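You operate a simulated robot arm through the tools that you are given. There is no shell and no other tool.

You run a simulated robot arm. Do the job below in one go: nothing can be reset, and whatever is moved stays where it is left.

## Task
Wash the mud off the wiper screen on the fast setting.
Fine: the dial was left on: turn it off before power on. Hold the washer one to six seconds, then wipe; dial off when clean, power off once the arm has parked.
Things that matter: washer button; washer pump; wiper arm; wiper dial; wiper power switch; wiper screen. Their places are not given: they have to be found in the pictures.

Only the result counts: the job must be done as asked and must still hold three seconds after the hand-in. Knocking over, shifting, dropping, spilling or breaking anything else fails it.

## Robot
A 6-joint arm with a two-finger gripper, fixed in place. Base frame: the origin is on the floor under the middle of its stand, x ahead of it, y to its left, z up. Lengths are in mm, angles in degrees, forces in N, time in s.
With the tool pointing down near the work surface it reaches from about 120 to 680 mm from the base axis. Its first joint turns from -66.0 to 66.0 degrees. Payload 2.45 kg.
Tool frame: the origin (TCP) lies between the finger pads and is the grasp point; the fingertips stand 30 mm ahead of it; z points along the fingers, y is the line along which they close. The gripper opens to 106 mm; its body begins 79 mm behind the TCP.
Orientation is that of the tool frame in the base frame, as a unit quaternion [w, x, y, z]. With the fingers straight down and closing along the base's y, the tool's x points along the base's -x, its y along +y and its z along -z.

## Interface
- The arm moves only by the tool arm_command. Its argument "plan" is a list of rows, each an object of numbers (a shift or turn left out is 0, a gripper value left out holds the last): "claw": the finger opening in mm, from 0 to 106; "x", "y", "z": the shift along the base's x, y, z in mm; "ax", "ay", "az": the turn, a rotation vector about the base's x, y, z in degrees. In form: [{"claw": .., "x": .., "y": .., "z": .., "ax": .., "ay": .., "az": ..}, ...]. A call has 1 to 20 rows; each row shifts and turns the commanded pose from where the row before left it. A row lasts 0.2 s, in which the tool goes at most 50 mm and 8.6 degrees; a call with a longer step from one row to the next is refused whole, and so is a gripper value outside its range. Where a pose cannot be reached the arm comes as near as it can. A force on the tool above 40 N (or 10 N above the force at the start of the call, whichever is more), or a blocked arm, ends the call early, and 0.2 s more pass. Each finger travels about 153 mm/s and halts on what it meets, pressing with about 39 N; the grip force reading is that of the motor and also rises with nothing between the fingers. The clock runs only during rows and for 0.2 s after the last one: add rows that do not move to give the fingers time. The reply holds the time, the measured pose of the TCP, the force on the tool along the base axes, the opening and the grip force, in the units named above and with some noise, with the torque about the TCP (base axes, N m) and any sound that the robot's microphone picked up, and new pictures: "pictures" is both (left out), scene, wrist or none.
- Cameras (640 x 400 px; columns grow to the right, rows downward): "scene" is fixed at [77.1, 446.7, 1392.9]; the picture's right is [-0.42, -0.91, 0.00], its down [-0.60, 0.28, -0.75] and it looks along [0.68, -0.32, -0.66] (base axes); focal length 310 px, centre (320, 200). "wrist" rides on the gripper at [76, -2, -106] in the tool frame; the picture's right is [0.02, 1.00, 0.00], its down [-0.78, 0.02, -0.62] and it looks along [-0.62, 0.01, 0.78] (tool axes); focal length 247 px, centre (320, 200).
- measure_at(camera, pixels): for up to 12 pixels [column, row] of the newest picture of that camera ("zoom" is the newest enlarged one), the place [x, y, z] in the base frame of the surface seen there, good to about 2 mm. The clock stands still meanwhile.
- zoom(camera, box): a new picture of the part [left, top, right, bottom] of that camera's present view, enlarged. The clock stands still meanwhile.
- close_job(): hands the job in; it is judged then, once.

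Leave the gripper open and the arm clear of the work at the hand-in unless told otherwise.

The tools are called after ">>>" as a command line: name --argument value ..., lists and objects as JSON in quotes. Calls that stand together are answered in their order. arm_command: Moves the arm, as the interface text tells. Its arguments: {"type":"object","properties":{"plan":{"type":"array"},"pictures":{"type":"string","enum":["both","scene","wrist","none"]}},"required":["plan"]} The other tools are called the same way: measure_at (camera, pixels) gives the place of the surface under pixels of a picture; zoom (camera, box) takes an enlarged picture of a part of a camera's view; close_job () hands the job in.

At the start:

```text
time_s: 0.0
position: [311.5, 214.8, 1066.2]
ee_rot: [-0.001, 0.0, 1.0, 0.0]
ft_force: [0.6, -0.7, 0.3]
ft_torque: [-0.02, -0.03, 0.0]
width: 106.0
grasp_force: 0.1
```

scene: 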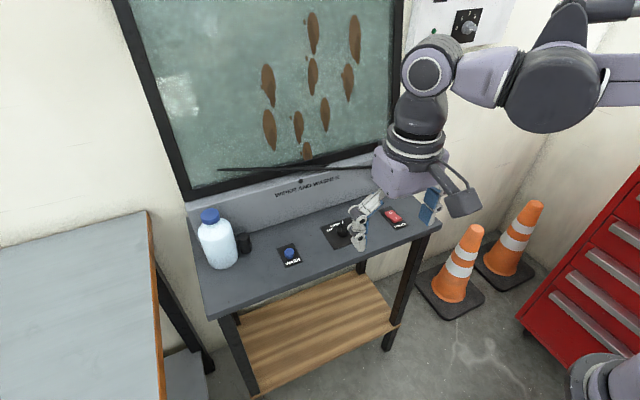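
wrist: 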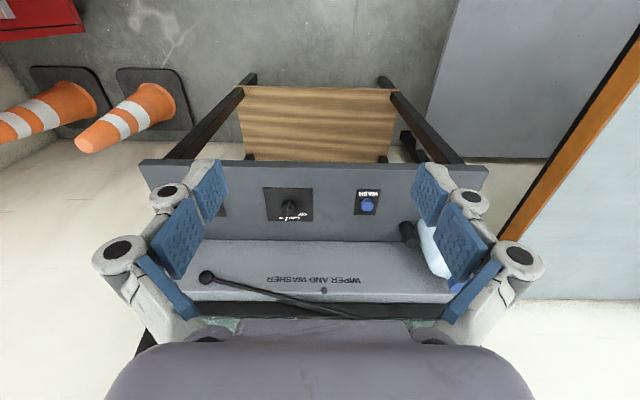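

I see a bench with a muddy screen behind it. A blue washer button is at about scene (289,253), a dial near (343,231), a red power switch near (392,215), and a second box on the wall at (466,25). I'll zoom in on these before moving.

>>> zoom --camera "scene" --box '[260, 180, 450, 300]'

>>> zoom --camera "wrist" --box '[200, 160, 440, 310]'

>>> zoom --camera "scene" --box '[110, 0, 520, 256]'

```text
3.33 times, centred on (355, 240) of scene
```

zoom: 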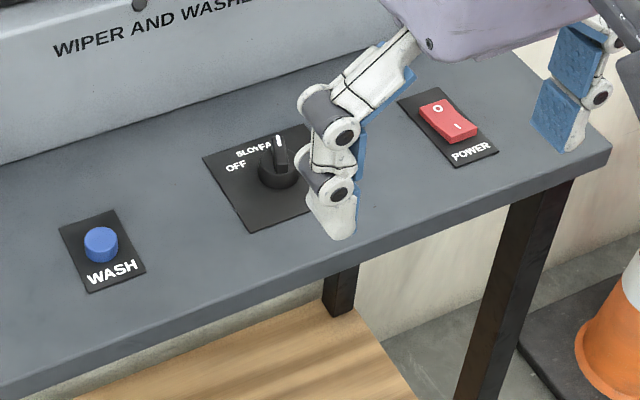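

```text
2.67 times, centred on (320, 235) of wrist
```

zoom: 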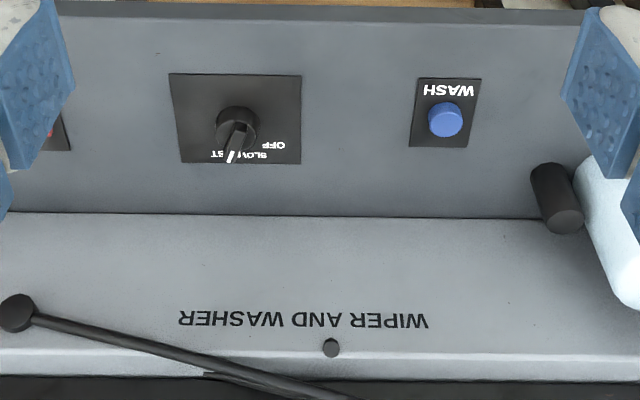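

```text
1.56 times, centred on (315, 128) of scene
```

zoom: 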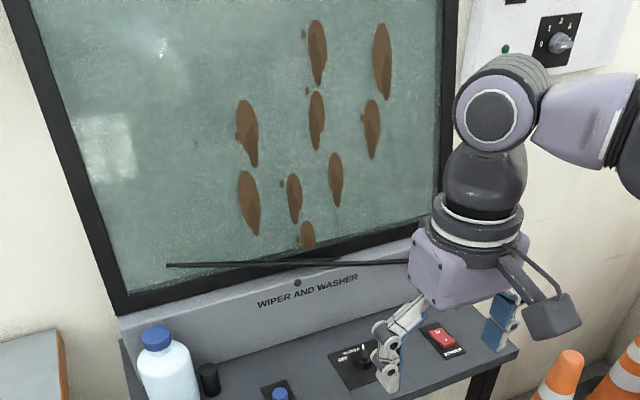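

The dial pointer sits somewhere between SLOW and FAST, and the power rocker is partly out of sight. Next I'll measure the controls, the screen and the wiper in the scene picture and the wrist picture.

>>> measure_at --camera "scene" --pixels '[[289, 252], [290, 263], [343, 228], [338, 226], [390, 215], [388, 210], [397, 217], [210, 217], [243, 240], [300, 181], [220, 169], [390, 165]]'

>>> measure_at --camera "wrist" --pixels '[[366, 204], [289, 200], [286, 216], [290, 208], [265, 188], [312, 188], [312, 220], [267, 220], [206, 277], [324, 290], [300, 302], [140, 165]]'

```text
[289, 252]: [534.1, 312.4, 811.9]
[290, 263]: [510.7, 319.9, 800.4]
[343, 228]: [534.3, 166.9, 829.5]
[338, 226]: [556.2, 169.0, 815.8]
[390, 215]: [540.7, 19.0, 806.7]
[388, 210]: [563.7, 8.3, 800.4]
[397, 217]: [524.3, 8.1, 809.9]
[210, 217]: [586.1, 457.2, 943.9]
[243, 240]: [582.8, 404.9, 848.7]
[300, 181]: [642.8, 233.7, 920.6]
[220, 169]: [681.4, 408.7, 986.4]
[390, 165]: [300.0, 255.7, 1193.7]
```

```text
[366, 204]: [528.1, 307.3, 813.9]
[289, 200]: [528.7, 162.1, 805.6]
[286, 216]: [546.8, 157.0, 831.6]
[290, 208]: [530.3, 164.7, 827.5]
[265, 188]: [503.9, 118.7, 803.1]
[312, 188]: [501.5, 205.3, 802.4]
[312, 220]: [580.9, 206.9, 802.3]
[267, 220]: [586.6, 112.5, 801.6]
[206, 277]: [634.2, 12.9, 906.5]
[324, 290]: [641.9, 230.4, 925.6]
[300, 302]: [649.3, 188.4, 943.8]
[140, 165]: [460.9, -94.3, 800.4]
```

Bench top is at z ≈ 800. Estimated positions:

| Control | x, y, top z |
|---|---|
| Wash button | (530, 308, 813) |
| Dial | (532, 163, 830) |
| Power rocker | (542, 14, 807), near "I" end looks raised |

I'll lower the hand a little and move it between the dial and the power switch for a close view.

>>> arm_command --plan '[{"x": 15, "y": -25, "z": -25}, {"x": 15, "y": -25, "z": -25}, {"x": 15, "y": 0, "z": -25}, {"x": 15, "z": -15}, {}]' --pictures "both"

```text
time_s: 1.2
position: [372.3, 165.4, 976.4]
ee_rot: [0.0, -0.001, 1.0, -0.001]
ft_force: [-0.2, 0.2, 0.1]
ft_torque: [0.02, 0.01, -0.02]
width: 106.0
grasp_force: 0.1
```

scene: 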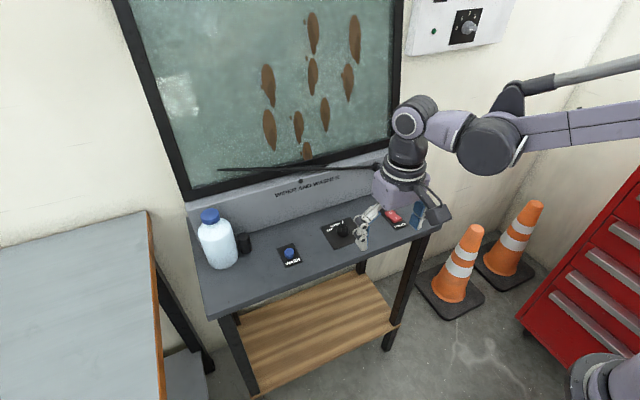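
wrist: 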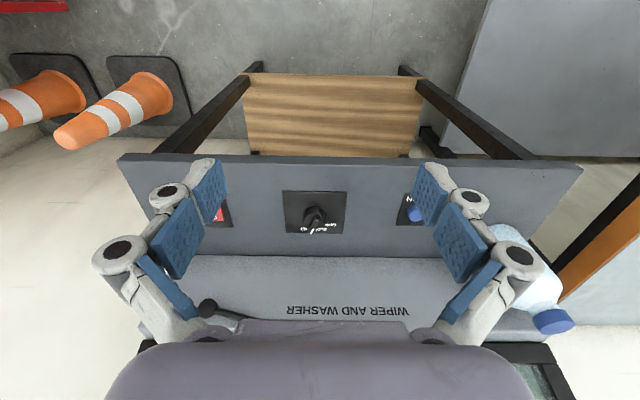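

Now the dial is at wrist (315,212), and the power switch at (218,212) is partly hidden by a finger. I'll zoom in on both.

>>> zoom --camera "wrist" --box '[270, 180, 366, 240]'

>>> zoom --camera "scene" --box '[310, 190, 422, 260]'

```text
6.67 times, centred on (318, 210) of wrist
```

zoom: 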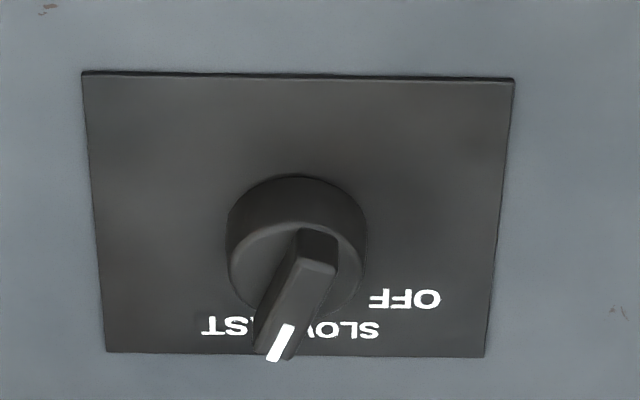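

```text
5.71 times, centred on (366, 225) of scene
```

zoom: 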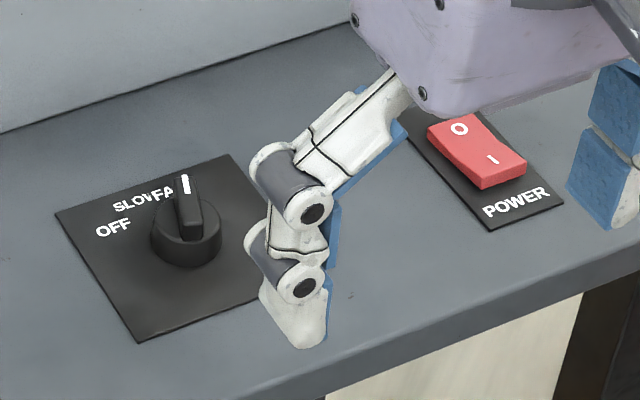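

I'll measure the labels, the knob rim, and the pointer's two ends in a fresh wrist zoom, to get the dial's current angle and the angle of each setting.

>>> zoom --camera "wrist" --box '[278, 185, 358, 235]'

```text
8.00 times, centred on (318, 210) of wrist
```

zoom: 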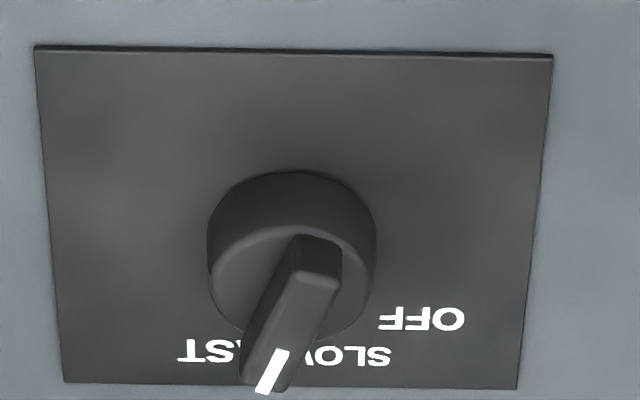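

>>> measure_at --camera "zoom" --pixels '[[425, 319], [365, 357], [190, 350], [318, 285], [265, 388], [282, 355], [230, 275], [360, 260], [300, 180], [36, 46], [552, 55], [516, 388]]'

```text
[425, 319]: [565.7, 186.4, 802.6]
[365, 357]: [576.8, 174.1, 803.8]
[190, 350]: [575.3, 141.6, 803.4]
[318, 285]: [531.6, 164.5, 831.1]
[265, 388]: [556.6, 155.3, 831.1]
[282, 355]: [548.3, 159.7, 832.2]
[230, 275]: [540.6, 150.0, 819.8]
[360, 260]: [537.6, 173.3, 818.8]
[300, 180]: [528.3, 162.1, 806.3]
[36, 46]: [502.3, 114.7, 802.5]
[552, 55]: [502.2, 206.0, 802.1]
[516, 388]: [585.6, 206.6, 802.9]
```

The dial panel centre is about (543,160.5). The pointer runs from (531.6,164.5) to (556.6,155.3), so it sits at about −20°, which is FAST. OFF is at about +47° and SLOW at about +14°. Before going near, I'll measure the sloped panel behind the dial, the wiper, and the power switch to check clearances.

>>> measure_at --camera "wrist" --pixels '[[315, 250], [315, 256], [315, 262], [315, 275], [315, 290], [315, 305], [315, 315], [209, 306], [240, 317], [220, 215], [214, 205], [220, 222]]'

>>> measure_at --camera "scene" --pixels '[[391, 215], [389, 212], [396, 218], [386, 208], [400, 219], [312, 35], [268, 130], [355, 40], [306, 150], [245, 170], [330, 168], [375, 163]]'

>>> zoom --camera "scene" --box '[370, 195, 418, 235]'

```text
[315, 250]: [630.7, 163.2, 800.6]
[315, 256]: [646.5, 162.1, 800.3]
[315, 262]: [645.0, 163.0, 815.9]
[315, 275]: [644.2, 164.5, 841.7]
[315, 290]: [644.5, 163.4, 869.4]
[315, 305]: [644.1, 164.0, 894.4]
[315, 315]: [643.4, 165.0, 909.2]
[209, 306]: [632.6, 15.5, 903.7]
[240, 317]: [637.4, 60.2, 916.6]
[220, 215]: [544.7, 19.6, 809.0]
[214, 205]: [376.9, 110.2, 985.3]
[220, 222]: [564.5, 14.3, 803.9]
```

```text
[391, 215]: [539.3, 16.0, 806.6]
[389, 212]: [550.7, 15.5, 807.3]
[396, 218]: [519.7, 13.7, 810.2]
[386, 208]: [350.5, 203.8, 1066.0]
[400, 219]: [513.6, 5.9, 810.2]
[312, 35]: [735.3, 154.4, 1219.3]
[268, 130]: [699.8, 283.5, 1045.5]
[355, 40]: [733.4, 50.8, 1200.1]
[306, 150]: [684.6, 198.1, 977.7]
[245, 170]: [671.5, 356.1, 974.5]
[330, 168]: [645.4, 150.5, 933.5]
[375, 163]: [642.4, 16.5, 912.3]
```

```text
10.00 times, centred on (394, 215) of scene
```

zoom: 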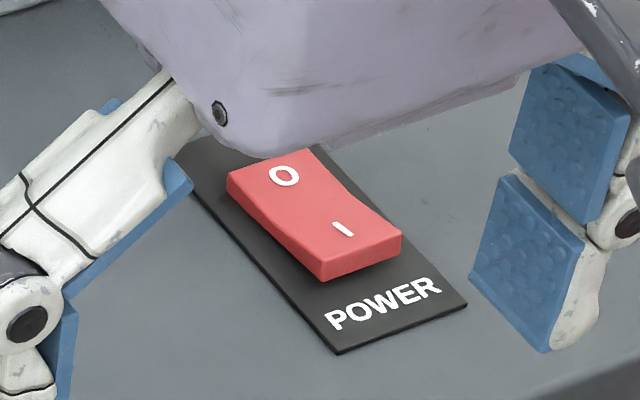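

Measurements:
- The panel behind is vertical at x ≈ 644, z 800–940.
- The screen leans back above it.
- The wiper hub is at (633,14,905).
- The rocker's "O" end is pressed and its "I" end (x ≈ 519, z ≈ 810) is raised, so power is off.

Next I'll move above the dial with the fingers narrowed to 40 mm and yawed −20° to match the pointer, staying at z ≈ 896.

>>> arm_command --plan '[{"claw": 40, "x": 25, "y": -1, "z": -10, "az": -5}, {"x": 30, "y": -1, "z": -14, "az": -5}, {"x": 35, "y": -1, "z": -14, "az": -5}, {"x": 35, "y": -1, "z": -14, "az": -5}, {"x": 30, "z": -14}, {"x": 15, "z": -14}, {}]' --pictures "both"

```text
time_s: 2.8
position: [539.8, 160.4, 894.7]
ee_rot: [0.0, 0.173, 0.985, 0.0]
ft_force: [0.3, 0.1, -1.1]
ft_torque: [0.04, 0.01, 0.0]
width: 40.0
grasp_force: 0.1
```

scene: 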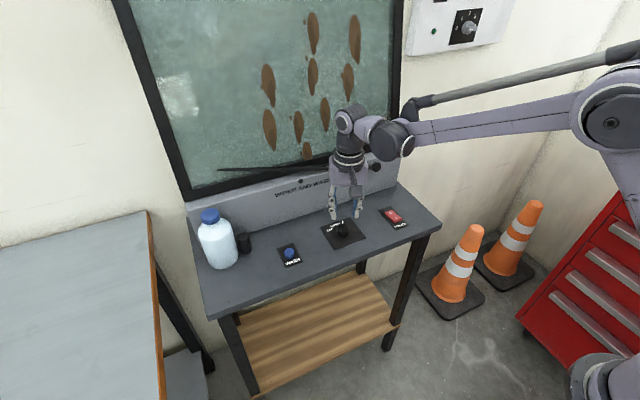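
wrist: 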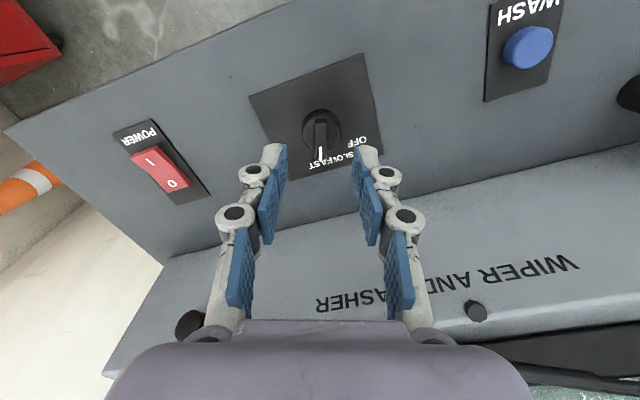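

The pointer now appears straight along the picture's vertical at (320,140), centred between the fingers, so the yaw matches. I'll zoom in and measure the bar exactly.

>>> zoom --camera "wrist" --box '[240, 80, 400, 180]'

```text
4.00 times, centred on (320, 130) of wrist
```

zoom: 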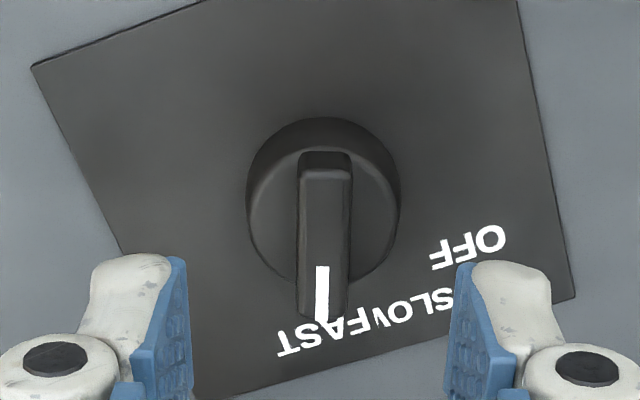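

>>> measure_at --camera "zoom" --pixels '[[326, 180], [322, 308], [305, 240], [346, 240], [325, 240], [252, 205], [397, 205], [323, 122], [468, 247], [400, 312], [310, 335], [275, 240]]'

```text
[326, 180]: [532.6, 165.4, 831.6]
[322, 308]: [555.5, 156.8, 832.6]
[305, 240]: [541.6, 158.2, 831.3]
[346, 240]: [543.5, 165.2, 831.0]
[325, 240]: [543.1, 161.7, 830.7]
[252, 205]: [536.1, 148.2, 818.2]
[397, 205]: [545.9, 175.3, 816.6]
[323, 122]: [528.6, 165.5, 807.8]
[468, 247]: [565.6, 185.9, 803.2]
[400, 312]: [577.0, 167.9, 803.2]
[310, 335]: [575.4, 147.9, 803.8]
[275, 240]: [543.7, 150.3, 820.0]
```

The knob centre is (542,161.7), bar top z = 831, and the bar angle is −20.6°. OFF is near +46° and SLOW near +10°. I'll centre over the knob, lower so the fingertips are at z ≈ 823, and close on the bar.

>>> arm_command --plan '[{"x": 2, "y": 1.2, "z": -14}, {"z": -14}, {"z": -13.5}, {}, {"claw": 20}, {"claw": 0}, {}, {}]' --pictures "both"

```text
time_s: 4.6
position: [543.6, 161.2, 854.5]
ee_rot: [0.0, 0.174, 0.985, -0.001]
ft_force: [-5.6, -7.5, -6.3]
ft_torque: [-0.25, 0.02, 0.0]
width: 9.7
grasp_force: 37.5
```

scene: 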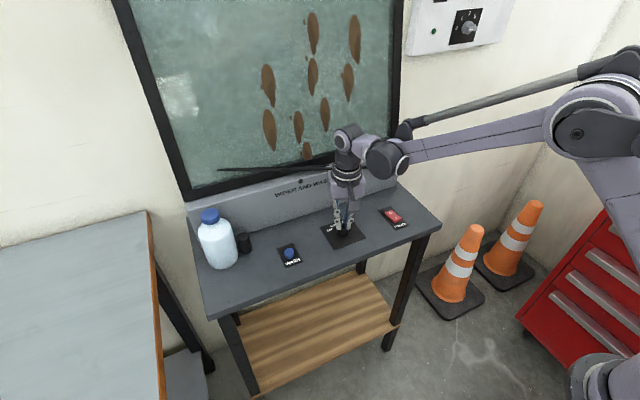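
wrist: 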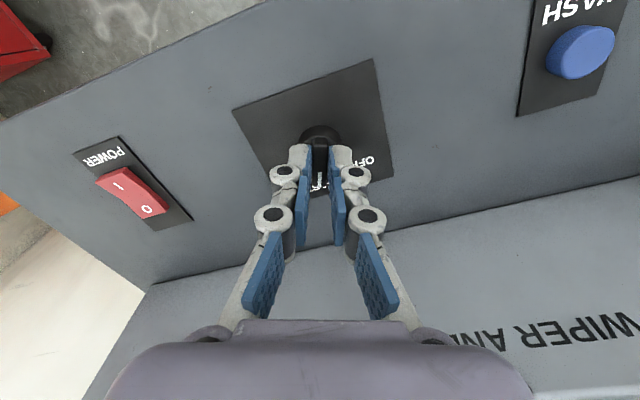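

The grip holds the bar at 9.7 mm opening with small forces. Next I'll turn the dial counter-clockwise, as seen from above, by 66° towards OFF.

>>> arm_command --plan '[{"az": 6}, {"az": 7.5}, {"az": 7.5}, {"az": 7.5}, {"az": 7.5}, {"az": 7.5}, {"az": 7.5}, {"az": 7.5}, {"az": 7.5}, {}]' --pictures "both"

```text
time_s: 6.8
position: [544.1, 158.7, 854.9]
ee_rot: [-0.001, -0.391, 0.921, -0.003]
ft_force: [-6.5, -24.6, -8.7]
ft_torque: [-0.35, -0.04, -0.01]
width: 9.9
grasp_force: 37.6
```

scene: 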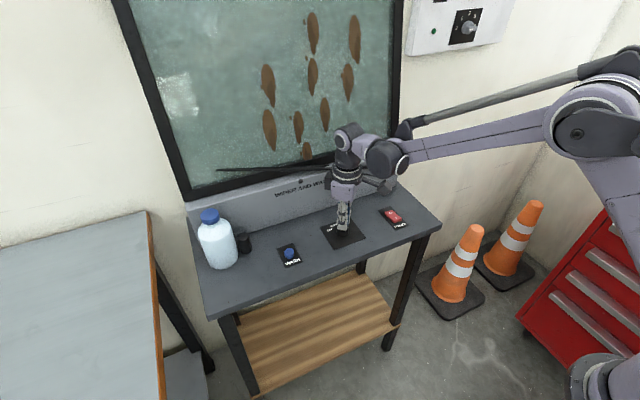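
wrist: 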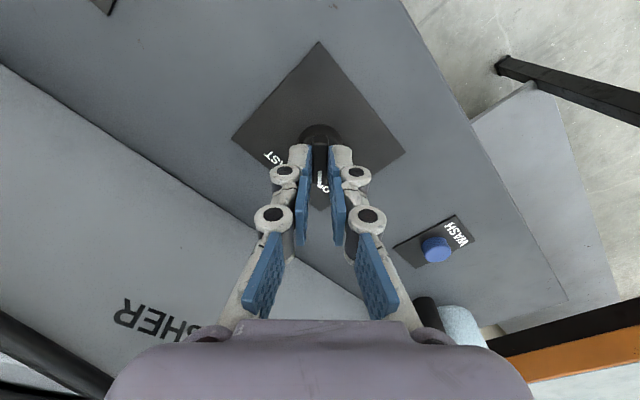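

The tool yaw is now +46°, and the pointer turned with it. The side force rose to 24.6 N, so I'll check the dial in a zoom before letting go.

>>> zoom --camera "wrist" --box '[224, 100, 416, 220]'

>>> zoom --camera "scene" --box '[304, 195, 384, 255]'

```text
3.33 times, centred on (320, 160) of wrist
```

zoom: 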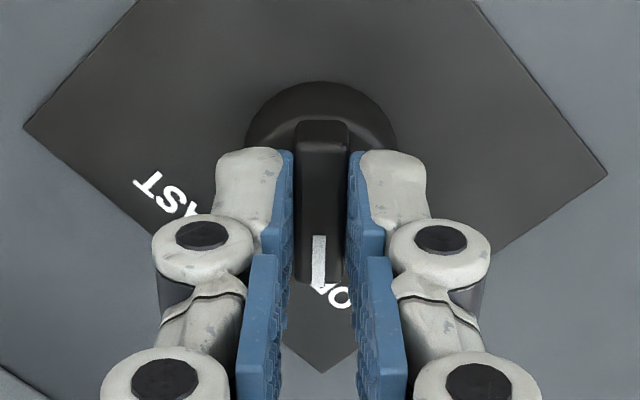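

```text
6.67 times, centred on (344, 225) of scene
```

zoom: 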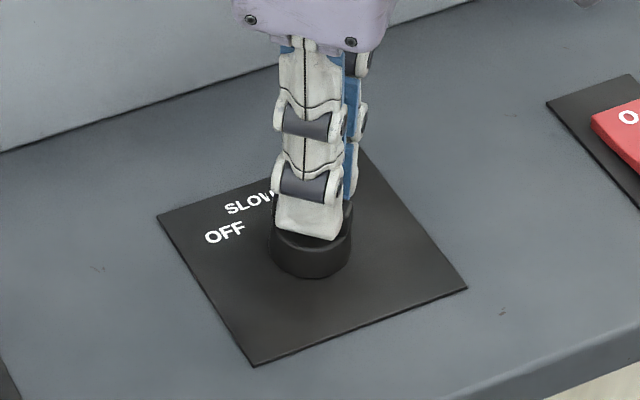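

The bar tip now covers the "FF" of OFF, leaving only its "O" showing at zoom (340,297). I'll open the fingers to 40 mm, lift 40 mm, and read the dial.

>>> arm_command --plan '[{"claw": 40}, {}, {"z": 14}, {"z": 14}, {"z": 14}, {}]' --pictures "both"

>>> zoom --camera "wrist" --box '[240, 80, 400, 180]'

```text
time_s: 8.2
position: [542.7, 163.3, 895.6]
ee_rot: [0.0, -0.391, 0.92, 0.0]
ft_force: [0.7, 0.1, 0.2]
ft_torque: [0.0, 0.0, 0.01]
width: 40.2
grasp_force: 0.1
```

scene: 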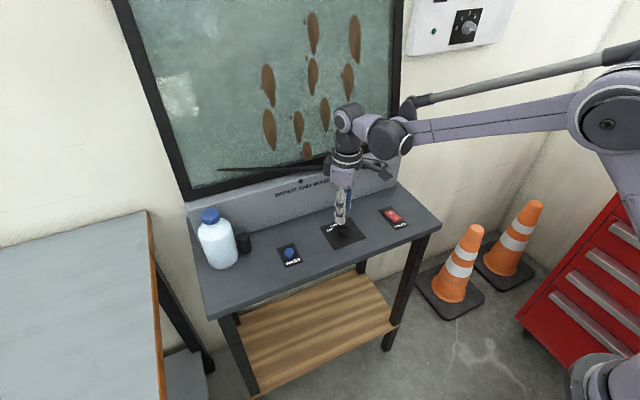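
wrist: 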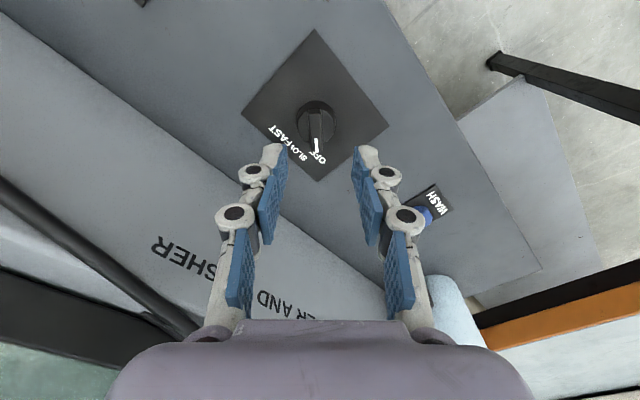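

```text
4.00 times, centred on (320, 130) of wrist
```

zoom: 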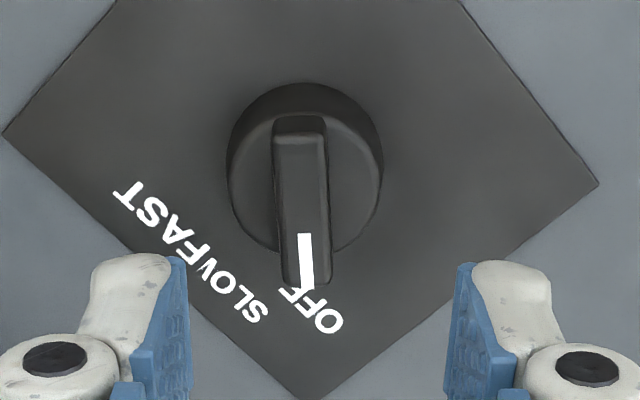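

Released, and the pointer stayed put. I'll measure the bar direction and the OFF label again.

>>> measure_at --camera "zoom" --pixels '[[299, 140], [306, 275], [281, 210], [325, 210], [310, 306], [225, 282], [150, 220], [232, 165], [380, 165]]'

```text
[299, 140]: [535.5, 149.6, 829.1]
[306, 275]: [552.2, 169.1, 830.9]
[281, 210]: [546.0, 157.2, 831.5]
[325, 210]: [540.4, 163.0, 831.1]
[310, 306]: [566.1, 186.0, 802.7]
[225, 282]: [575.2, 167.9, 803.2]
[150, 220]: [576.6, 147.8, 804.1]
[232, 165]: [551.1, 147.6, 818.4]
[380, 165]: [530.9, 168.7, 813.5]
```

The pointer reads about 49°, on OFF, and the knob centre works out to about (544,161). Next is power. I'll turn the tool back to yaw 0, close the fingers, and move at z ≈ 895 to above the rocker's "I" end near (519,14).

>>> arm_command --plan '[{"claw": 0, "x": -4, "y": -20, "az": -7}, {"x": -4, "y": -25, "az": -8}, {"x": -4, "y": -25, "az": -8}, {"x": -4, "y": -25, "az": -8}, {"x": -4, "y": -25, "az": -8}, {"x": -4, "y": -20, "az": -7}, {"y": -9}, {}]' --pictures "both"

>>> zoom --camera "wrist" --box '[240, 80, 400, 180]'

>>> zoom --camera "scene" --box '[354, 190, 434, 240]'

```text
time_s: 10.0
position: [517.7, 11.9, 896.1]
ee_rot: [0.0, 0.0, 1.0, 0.0]
ft_force: [1.0, 0.0, -0.4]
ft_torque: [-0.01, 0.01, -0.05]
width: 0.1
grasp_force: 28.7
```

scene: 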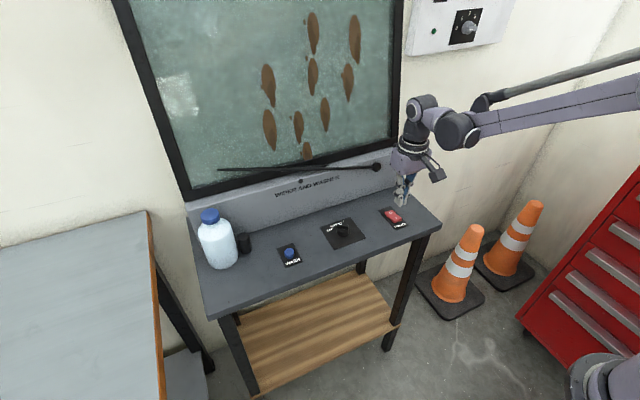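
wrist: 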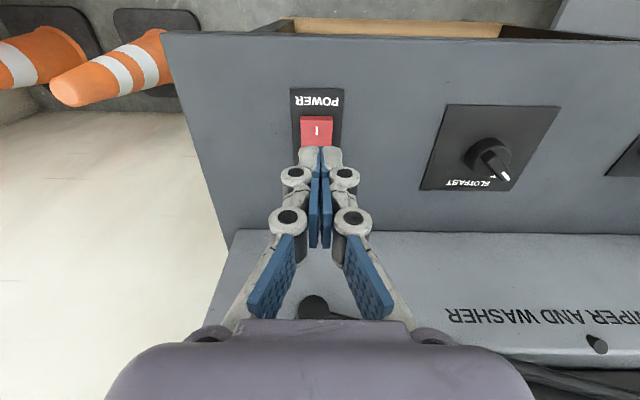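

```text
4.00 times, centred on (320, 130) of wrist
```

zoom: 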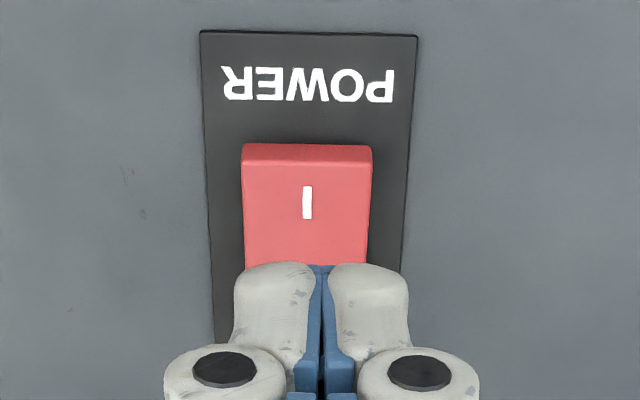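

```text
8.00 times, centred on (394, 215) of scene
```

zoom: 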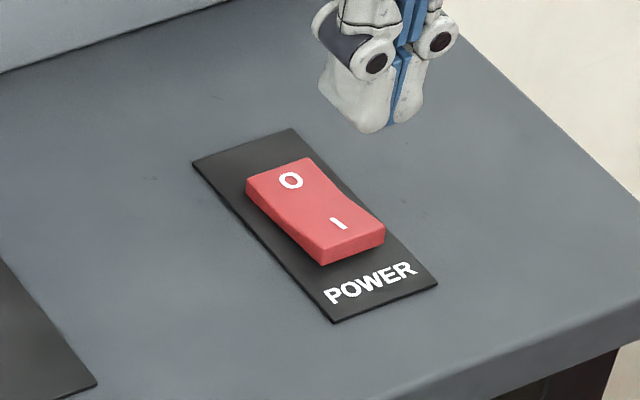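

The rocker is clear: "O" end down, "I" end up. I'll measure its corners and ends in the zoomed scene picture.

>>> measure_at --camera "zoom" --pixels '[[338, 223], [291, 180], [320, 246], [380, 232], [250, 184], [308, 160], [312, 203], [350, 240], [270, 175], [340, 318], [192, 163]]'

```text
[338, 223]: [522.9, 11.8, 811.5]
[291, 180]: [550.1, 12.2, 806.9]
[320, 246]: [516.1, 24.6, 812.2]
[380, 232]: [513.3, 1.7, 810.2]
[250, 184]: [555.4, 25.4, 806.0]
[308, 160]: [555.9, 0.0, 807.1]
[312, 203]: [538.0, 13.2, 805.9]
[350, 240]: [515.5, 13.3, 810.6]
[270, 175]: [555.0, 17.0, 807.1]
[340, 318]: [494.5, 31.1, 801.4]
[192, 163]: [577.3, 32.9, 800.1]
```

The rocker spans x 513–557, y 0–25, with the "I" end at z ≈ 811. Fingertips are 30 mm below the TCP, so contact comes at TCP z ≈ 841. I'll descend to about 849, then ease down in 2 mm steps to press "I".

>>> arm_command --plan '[{"z": -16}, {"z": -16}, {"z": -15}, {"z": -3}, {"z": -2}, {"z": -2}, {"z": -2}, {"z": -2}, {"z": -2}, {"z": -2}]' --pictures "both"

>>> zoom --camera "scene" --box '[354, 190, 434, 240]'

```text
time_s: 12.3
position: [519.2, 12.5, 838.2]
ee_rot: [0.0, 0.0, 1.0, 0.0]
ft_force: [-2.6, 0.3, 10.3]
ft_torque: [-0.02, -0.07, -0.01]
width: 6.1
grasp_force: 28.7
stopped in row 10: the force on the tool passed its limit at 43 N (the readings are from after the stop); the commanded pose is now the measured one
```

scene: 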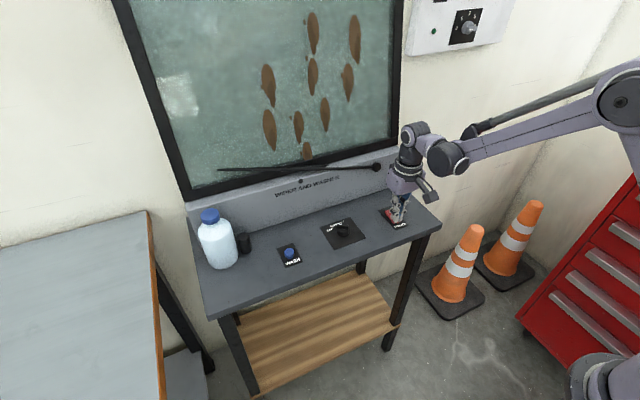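
wrist: 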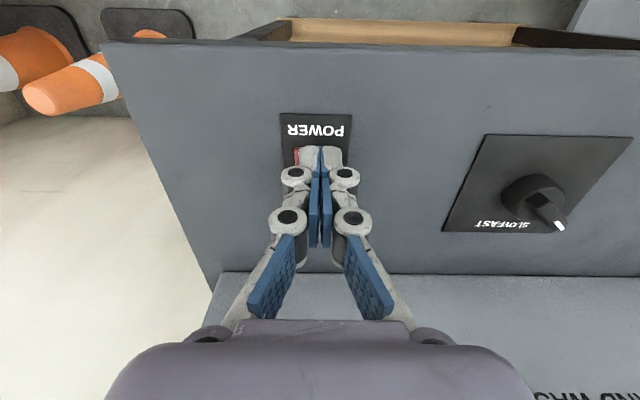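

```text
8.00 times, centred on (394, 215) of scene
```

zoom: 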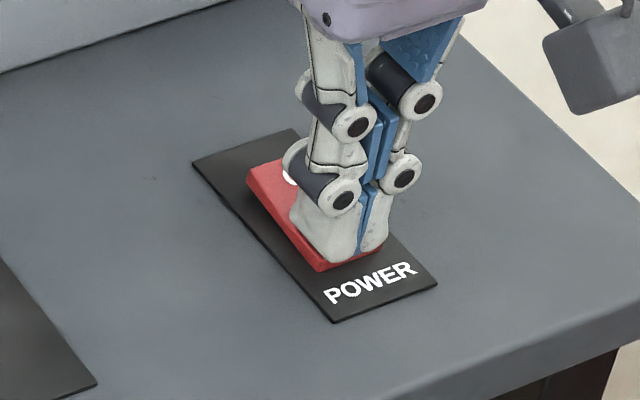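

The press reached 43 N and the "O" end looks higher now. I'll lift 40 mm and check the rocker.

>>> arm_command --plan '[{"z": 5}, {"z": 15}, {"z": 25}, {"z": 15}, {}]' --pictures "both"

>>> zoom --camera "scene" --box '[354, 190, 434, 240]'

>>> measure_at --camera "zoom" --pixels '[[338, 226], [291, 178], [320, 246], [380, 232], [270, 173], [312, 203], [350, 242], [283, 172]]'

```text
time_s: 13.5
position: [519.2, 14.3, 897.4]
ee_rot: [0.0, 0.0, 1.0, 0.0]
ft_force: [1.1, 0.2, -0.8]
ft_torque: [0.01, -0.02, -0.01]
width: 0.0
grasp_force: 28.9
```

scene: 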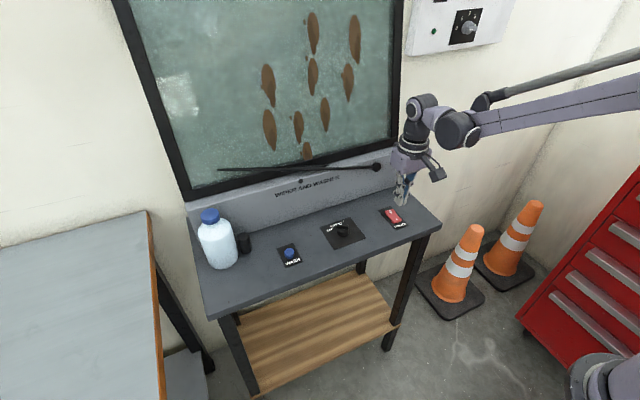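
wrist: 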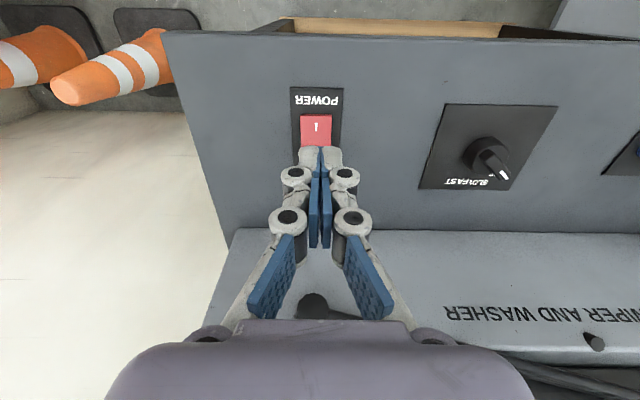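

```text
8.00 times, centred on (394, 215) of scene
```

zoom: 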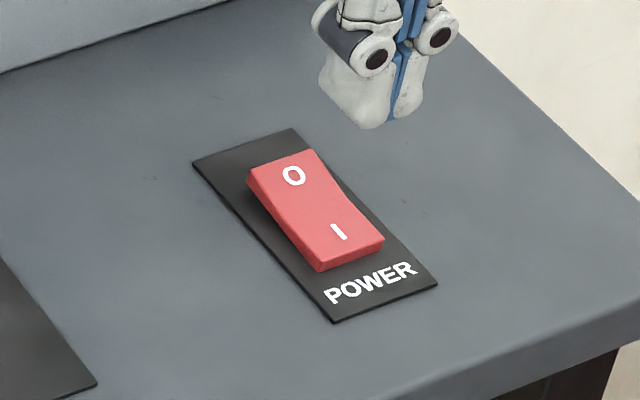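

```text
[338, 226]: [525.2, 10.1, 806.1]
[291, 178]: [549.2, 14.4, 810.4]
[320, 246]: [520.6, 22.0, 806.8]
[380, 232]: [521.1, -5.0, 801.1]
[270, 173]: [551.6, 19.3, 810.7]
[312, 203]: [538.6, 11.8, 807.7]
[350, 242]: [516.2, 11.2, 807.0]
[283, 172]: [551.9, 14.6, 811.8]
```

Power is on: "I" end z ≈ 806, "O" end z ≈ 811, and the wiper stays parked as expected with the dial off. Next I'll move at the same height, passing above the dial, to over the WASH button near (530,308).

>>> arm_command --plan '[{"x": 1, "y": 25}, {"x": 1, "y": 40}, {"x": 1, "y": 40}, {"x": 1, "y": 40}, {"x": 1, "y": 40}, {"x": 1, "y": 40}, {"x": 1, "y": 40}, {"x": 1, "y": 20}, {"y": 8}, {}]' --pictures "both"

>>> zoom --camera "wrist" --box '[240, 80, 400, 180]'

>>> zoom --camera "scene" --box '[250, 225, 330, 275]'

```text
time_s: 15.7
position: [527.9, 306.7, 897.7]
ee_rot: [0.001, 0.0, 1.0, -0.001]
ft_force: [0.1, 0.2, 0.1]
ft_torque: [-0.07, -0.01, 0.03]
width: 0.2
grasp_force: 28.7
```

scene: 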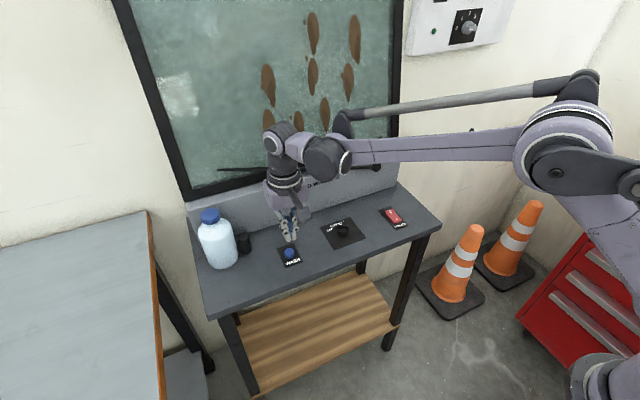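
wrist: 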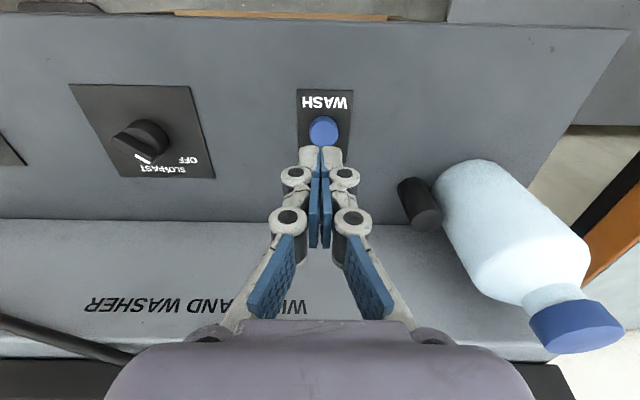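

```text
4.00 times, centred on (320, 130) of wrist
```

zoom: 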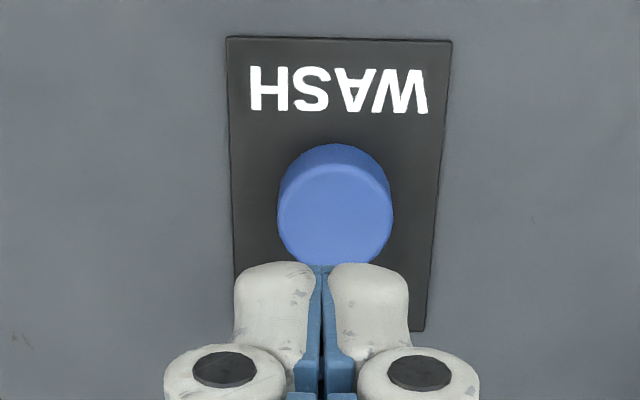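

```text
8.00 times, centred on (290, 250) of scene
```

zoom: 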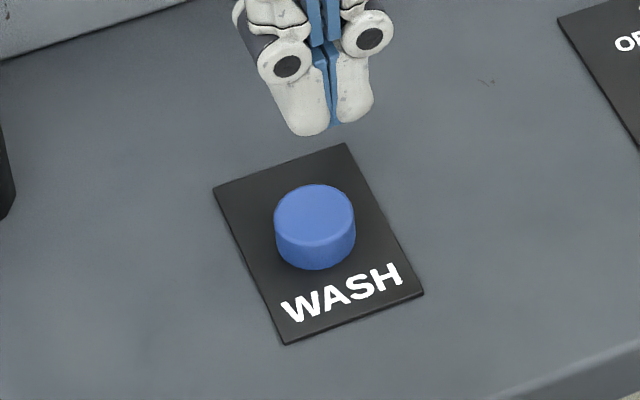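

>>> measure_at --camera "zoom" --pixels '[[314, 215], [280, 220], [350, 212], [314, 190], [314, 240], [213, 190], [346, 145], [422, 292], [285, 343]]'

>>> measure_at --camera "wrist" --pixels '[[322, 132], [420, 205], [430, 190], [412, 183], [440, 222], [470, 200], [520, 240]]'

```text
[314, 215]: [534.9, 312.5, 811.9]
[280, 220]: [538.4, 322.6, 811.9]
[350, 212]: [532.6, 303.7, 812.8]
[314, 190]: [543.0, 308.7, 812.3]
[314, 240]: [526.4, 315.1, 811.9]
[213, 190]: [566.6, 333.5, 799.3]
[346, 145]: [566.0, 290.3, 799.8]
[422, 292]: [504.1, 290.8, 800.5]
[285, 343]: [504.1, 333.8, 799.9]
```

```text
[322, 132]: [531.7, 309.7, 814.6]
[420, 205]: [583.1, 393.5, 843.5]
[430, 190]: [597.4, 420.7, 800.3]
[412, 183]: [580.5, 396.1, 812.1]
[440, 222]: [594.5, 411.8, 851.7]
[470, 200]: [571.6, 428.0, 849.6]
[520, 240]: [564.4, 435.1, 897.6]
```

The button centre is (535,312), its top at z ≈ 812 and radius about 10. The dark pump cylinder at (583,394) and the bottle are far enough away. I'll align over the button and stop just above contact, at TCP z ≈ 848.

>>> arm_command --plan '[{"x": 7, "y": 5, "z": -14}, {"z": -14}, {"z": -14}, {"z": -8}, {}]' --pictures "both"

>>> zoom --camera "scene" --box '[250, 225, 330, 275]'

```text
time_s: 16.9
position: [534.8, 313.1, 847.8]
ee_rot: [0.001, 0.0, 1.0, 0.0]
ft_force: [-0.4, -0.4, 0.2]
ft_torque: [-0.01, -0.03, 0.01]
width: 0.0
grasp_force: 28.5
```

scene: 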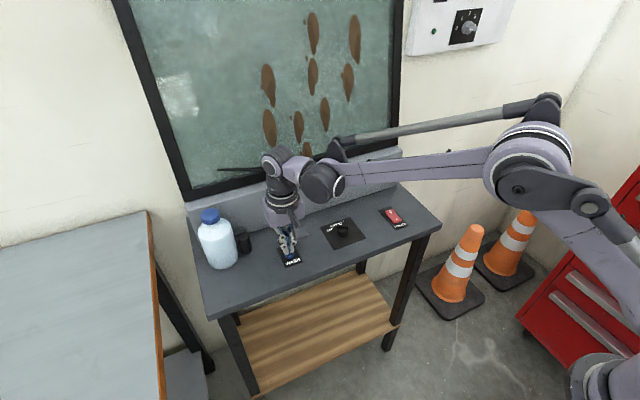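
wrist: 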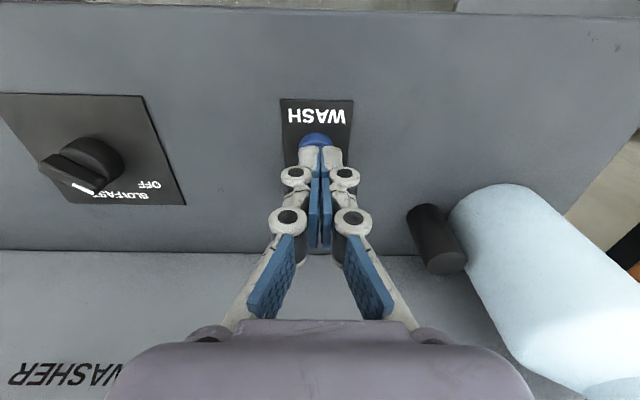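

```text
8.00 times, centred on (290, 250) of scene
```

zoom: 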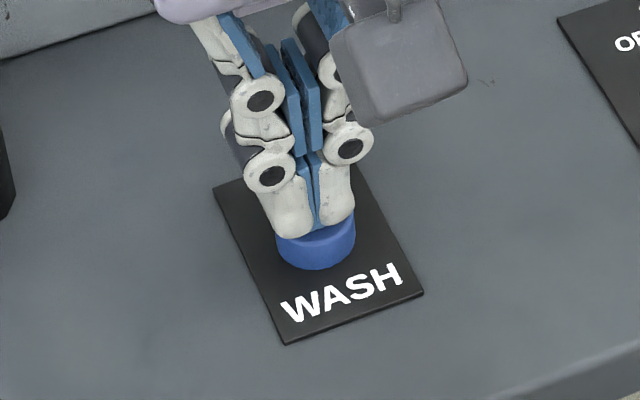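

Fingertips are about 6 mm above the button. Next I'll press down in small steps to TCP z ≈ 836 and hold briefly, listening for the pump.

>>> arm_command --plan '[{"z": -3}, {"z": -3}, {"z": -2}, {"z": -2}, {"z": -2}, {}, {}]' --pictures "scene"

```text
time_s: 18.5
position: [534.6, 311.5, 835.2]
ee_rot: [0.001, 0.0, 1.0, 0.0]
ft_force: [-0.1, 0.6, 11.8]
ft_torque: [0.09, 0.0, 0.02]
width: 5.7
grasp_force: 28.8
heard: click
```

scene: 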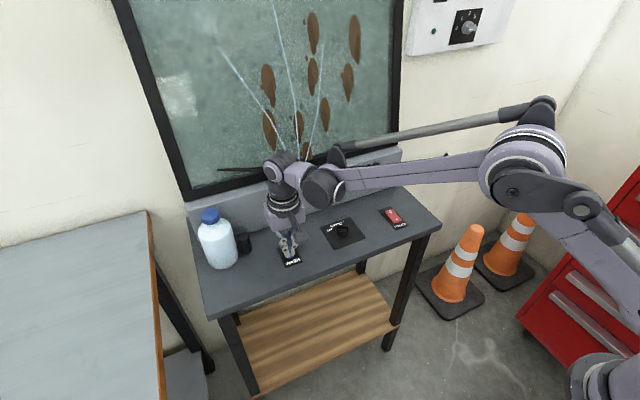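

A click was heard and water jets are spraying onto the screen (scene (245,75) to (330,100)). The button has been held for under 1 s, so I'll hold about 2.2 s more and then lift off in the same call.

>>> arm_command --plan '[{}, {}, {}, {}, {}, {}, {}, {}, {}, {}, {}, {"z": 12}, {"z": 20}, {"z": 20}, {}]' --pictures "both"

```text
time_s: 21.7
position: [535.0, 310.3, 888.6]
ee_rot: [0.001, 0.0, 1.0, 0.0]
ft_force: [0.2, 0.3, -0.5]
ft_torque: [-0.01, 0.03, 0.0]
width: 0.0
grasp_force: 28.5
```

scene: 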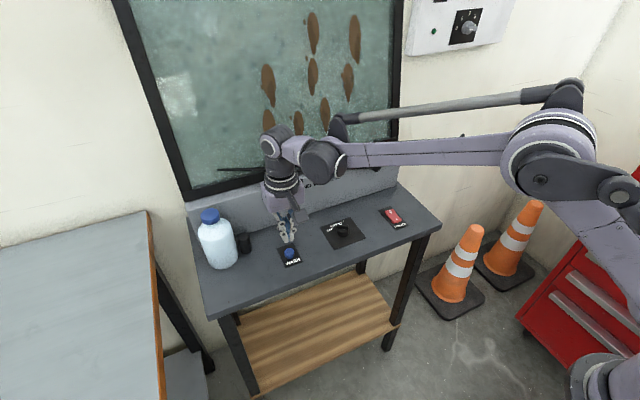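
wrist: 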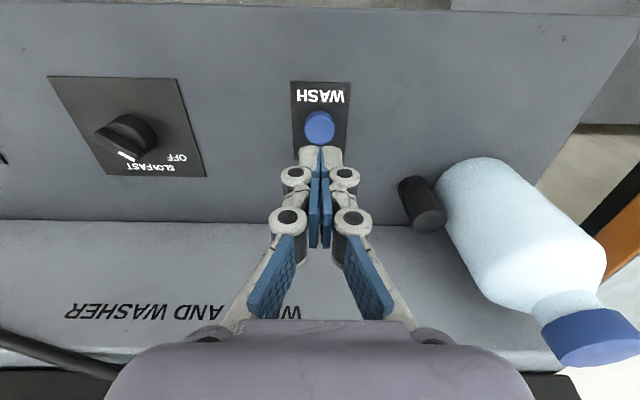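

The jets stopped after about 3 s and the button is back up. The water will dry off or run down, so I shouldn't wait long. Before gripping, I'll check the dial pointer in the wrist picture near (128,140).

>>> zoom --camera "wrist" --box '[56, 85, 216, 185]'

>>> zoom --camera "scene" --box '[304, 205, 384, 255]'

>>> zoom --camera "scene" --box '[120, 0, 420, 190]'

```text
4.00 times, centred on (136, 135) of wrist
```

zoom: 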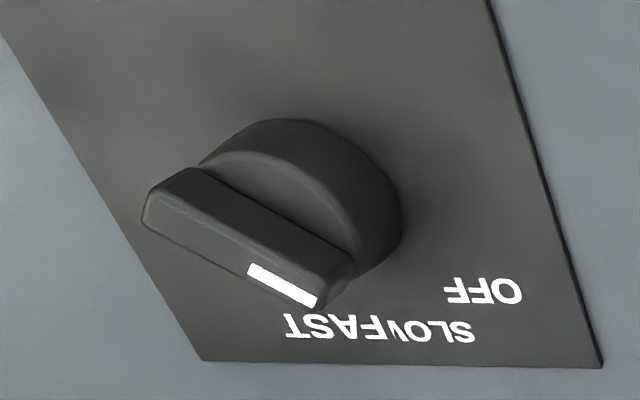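

```text
8.00 times, centred on (344, 230) of scene
```

zoom: 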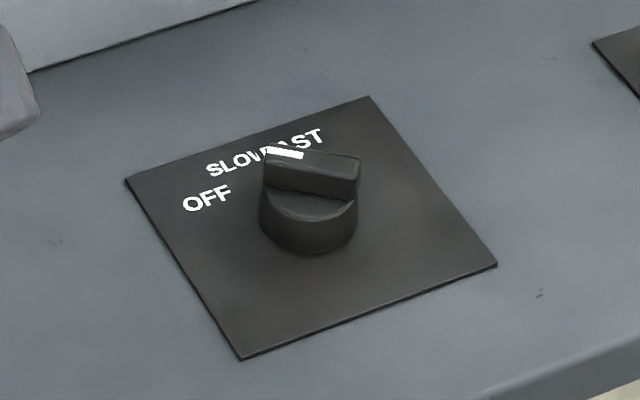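

```text
2.11 times, centred on (270, 95) of scene
```

zoom: 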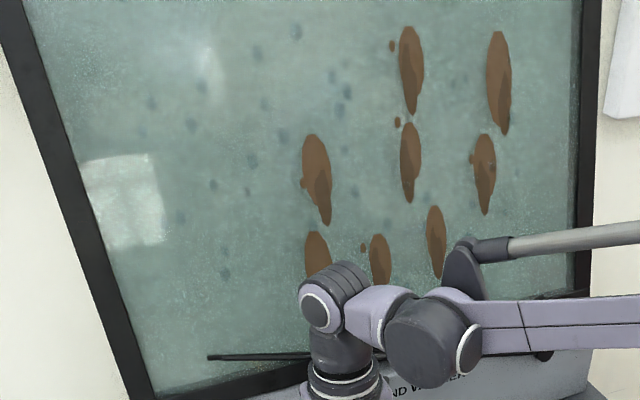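

Water drops cover the screen, and the dial is still on OFF. Now I'll set the wiper going: move back above the dial at (544,161) with yaw +48° and fingers at 40 mm.

>>> arm_command --plan '[{"x": 1.5, "y": -20, "z": 6, "az": 8}, {"x": 1.5, "y": -30, "az": 8}, {"x": 1.5, "y": -30, "az": 8}, {"x": 1.5, "y": -30, "az": 8}, {"x": 1.5, "y": -25, "az": 8}, {"claw": 40, "x": 1.5, "y": -14, "az": 8}, {}]' --pictures "wrist"

>>> zoom --camera "wrist" --box '[240, 80, 400, 180]'

>>> measure_at --camera "zoom" --pixels '[[300, 145], [305, 270], [285, 200], [320, 200], [303, 180], [303, 220]]'

```text
time_s: 23.3
position: [543.1, 162.7, 893.5]
ee_rot: [0.001, -0.408, 0.913, 0.001]
ft_force: [-0.8, -0.5, 0.2]
ft_torque: [0.03, -0.02, -0.02]
width: 40.0
grasp_force: 0.1
```

wrist: 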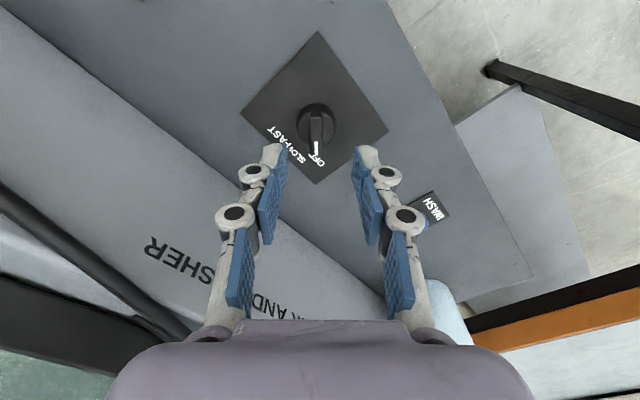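

```text
4.00 times, centred on (320, 130) of wrist
```

zoom: 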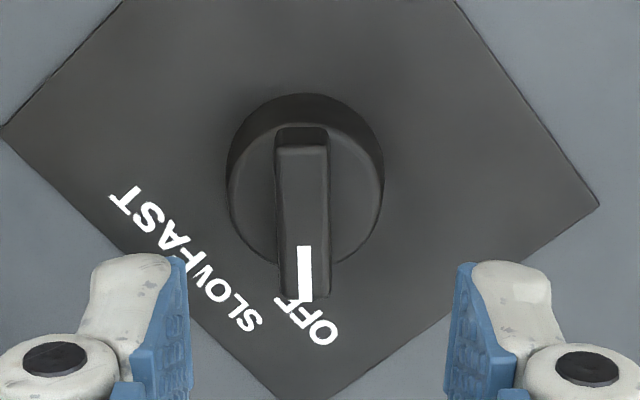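

```text
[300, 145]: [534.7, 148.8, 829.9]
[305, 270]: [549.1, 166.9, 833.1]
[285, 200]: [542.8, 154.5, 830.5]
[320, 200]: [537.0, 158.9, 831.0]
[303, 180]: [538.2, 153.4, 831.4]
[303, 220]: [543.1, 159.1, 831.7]
```

The bar is at about 50°, and its line runs about 2 mm off my TCP. I'll shift by (+1.3,−1.8), lower to z ≈ 852.5 and grip the bar.

>>> arm_command --plan '[{"x": 1.3, "y": -1.8, "z": -13, "az": 0.8}, {"z": -14}, {"z": -13.5}, {}, {"claw": 20}, {"claw": 0}, {}, {}]' --pictures "both"

```text
time_s: 25.1
position: [545.4, 161.2, 850.8]
ee_rot: [0.002, -0.412, 0.911, -0.002]
ft_force: [10.3, -5.9, -4.5]
ft_torque: [-0.03, -0.34, 0.04]
width: 9.8
grasp_force: 37.1
```

scene: 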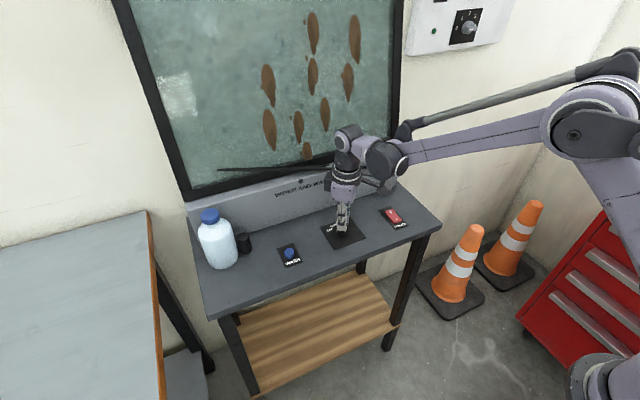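
wrist: 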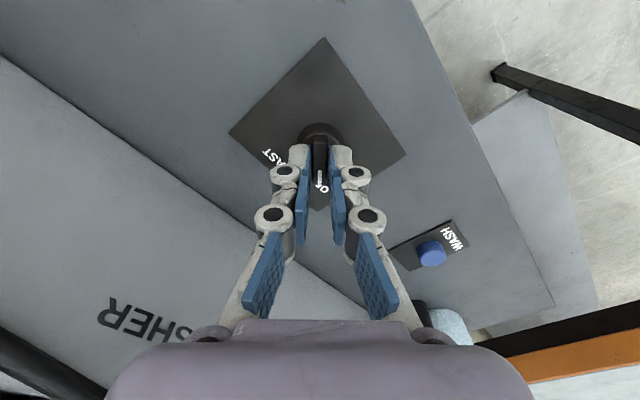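

Gripped again (9.8 mm, low forces) at yaw ≈ 48.7°. I'll turn the dial clockwise 69° straight to FAST, keep hold of it, and watch the wiper.

>>> arm_command --plan '[{"az": -8.5}, {"az": -8.5}, {"az": -8.5}, {"az": -8.5}, {"az": -8.5}, {"az": -8.5}, {"az": -8.5}, {"az": -8.5}, {"az": -1}]' --pictures "both"

```text
time_s: 27.1
position: [545.3, 160.4, 852.4]
ee_rot: [0.001, 0.176, 0.984, -0.001]
ft_force: [9.8, -8.3, -24.1]
ft_torque: [-0.29, -0.5, 0.0]
width: 9.9
grasp_force: 37.4
```

scene: 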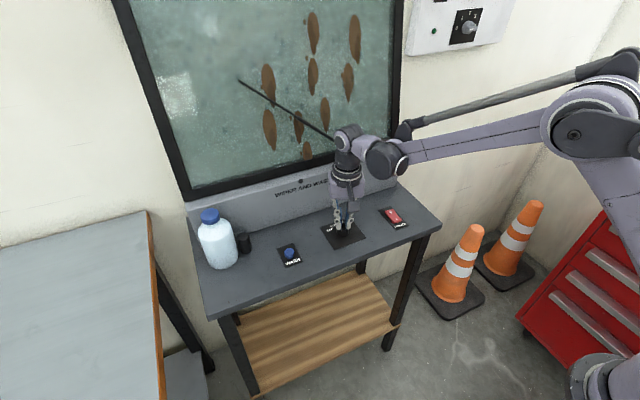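
wrist: 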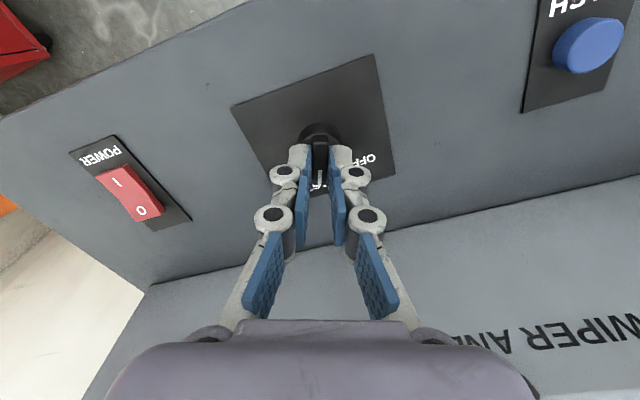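

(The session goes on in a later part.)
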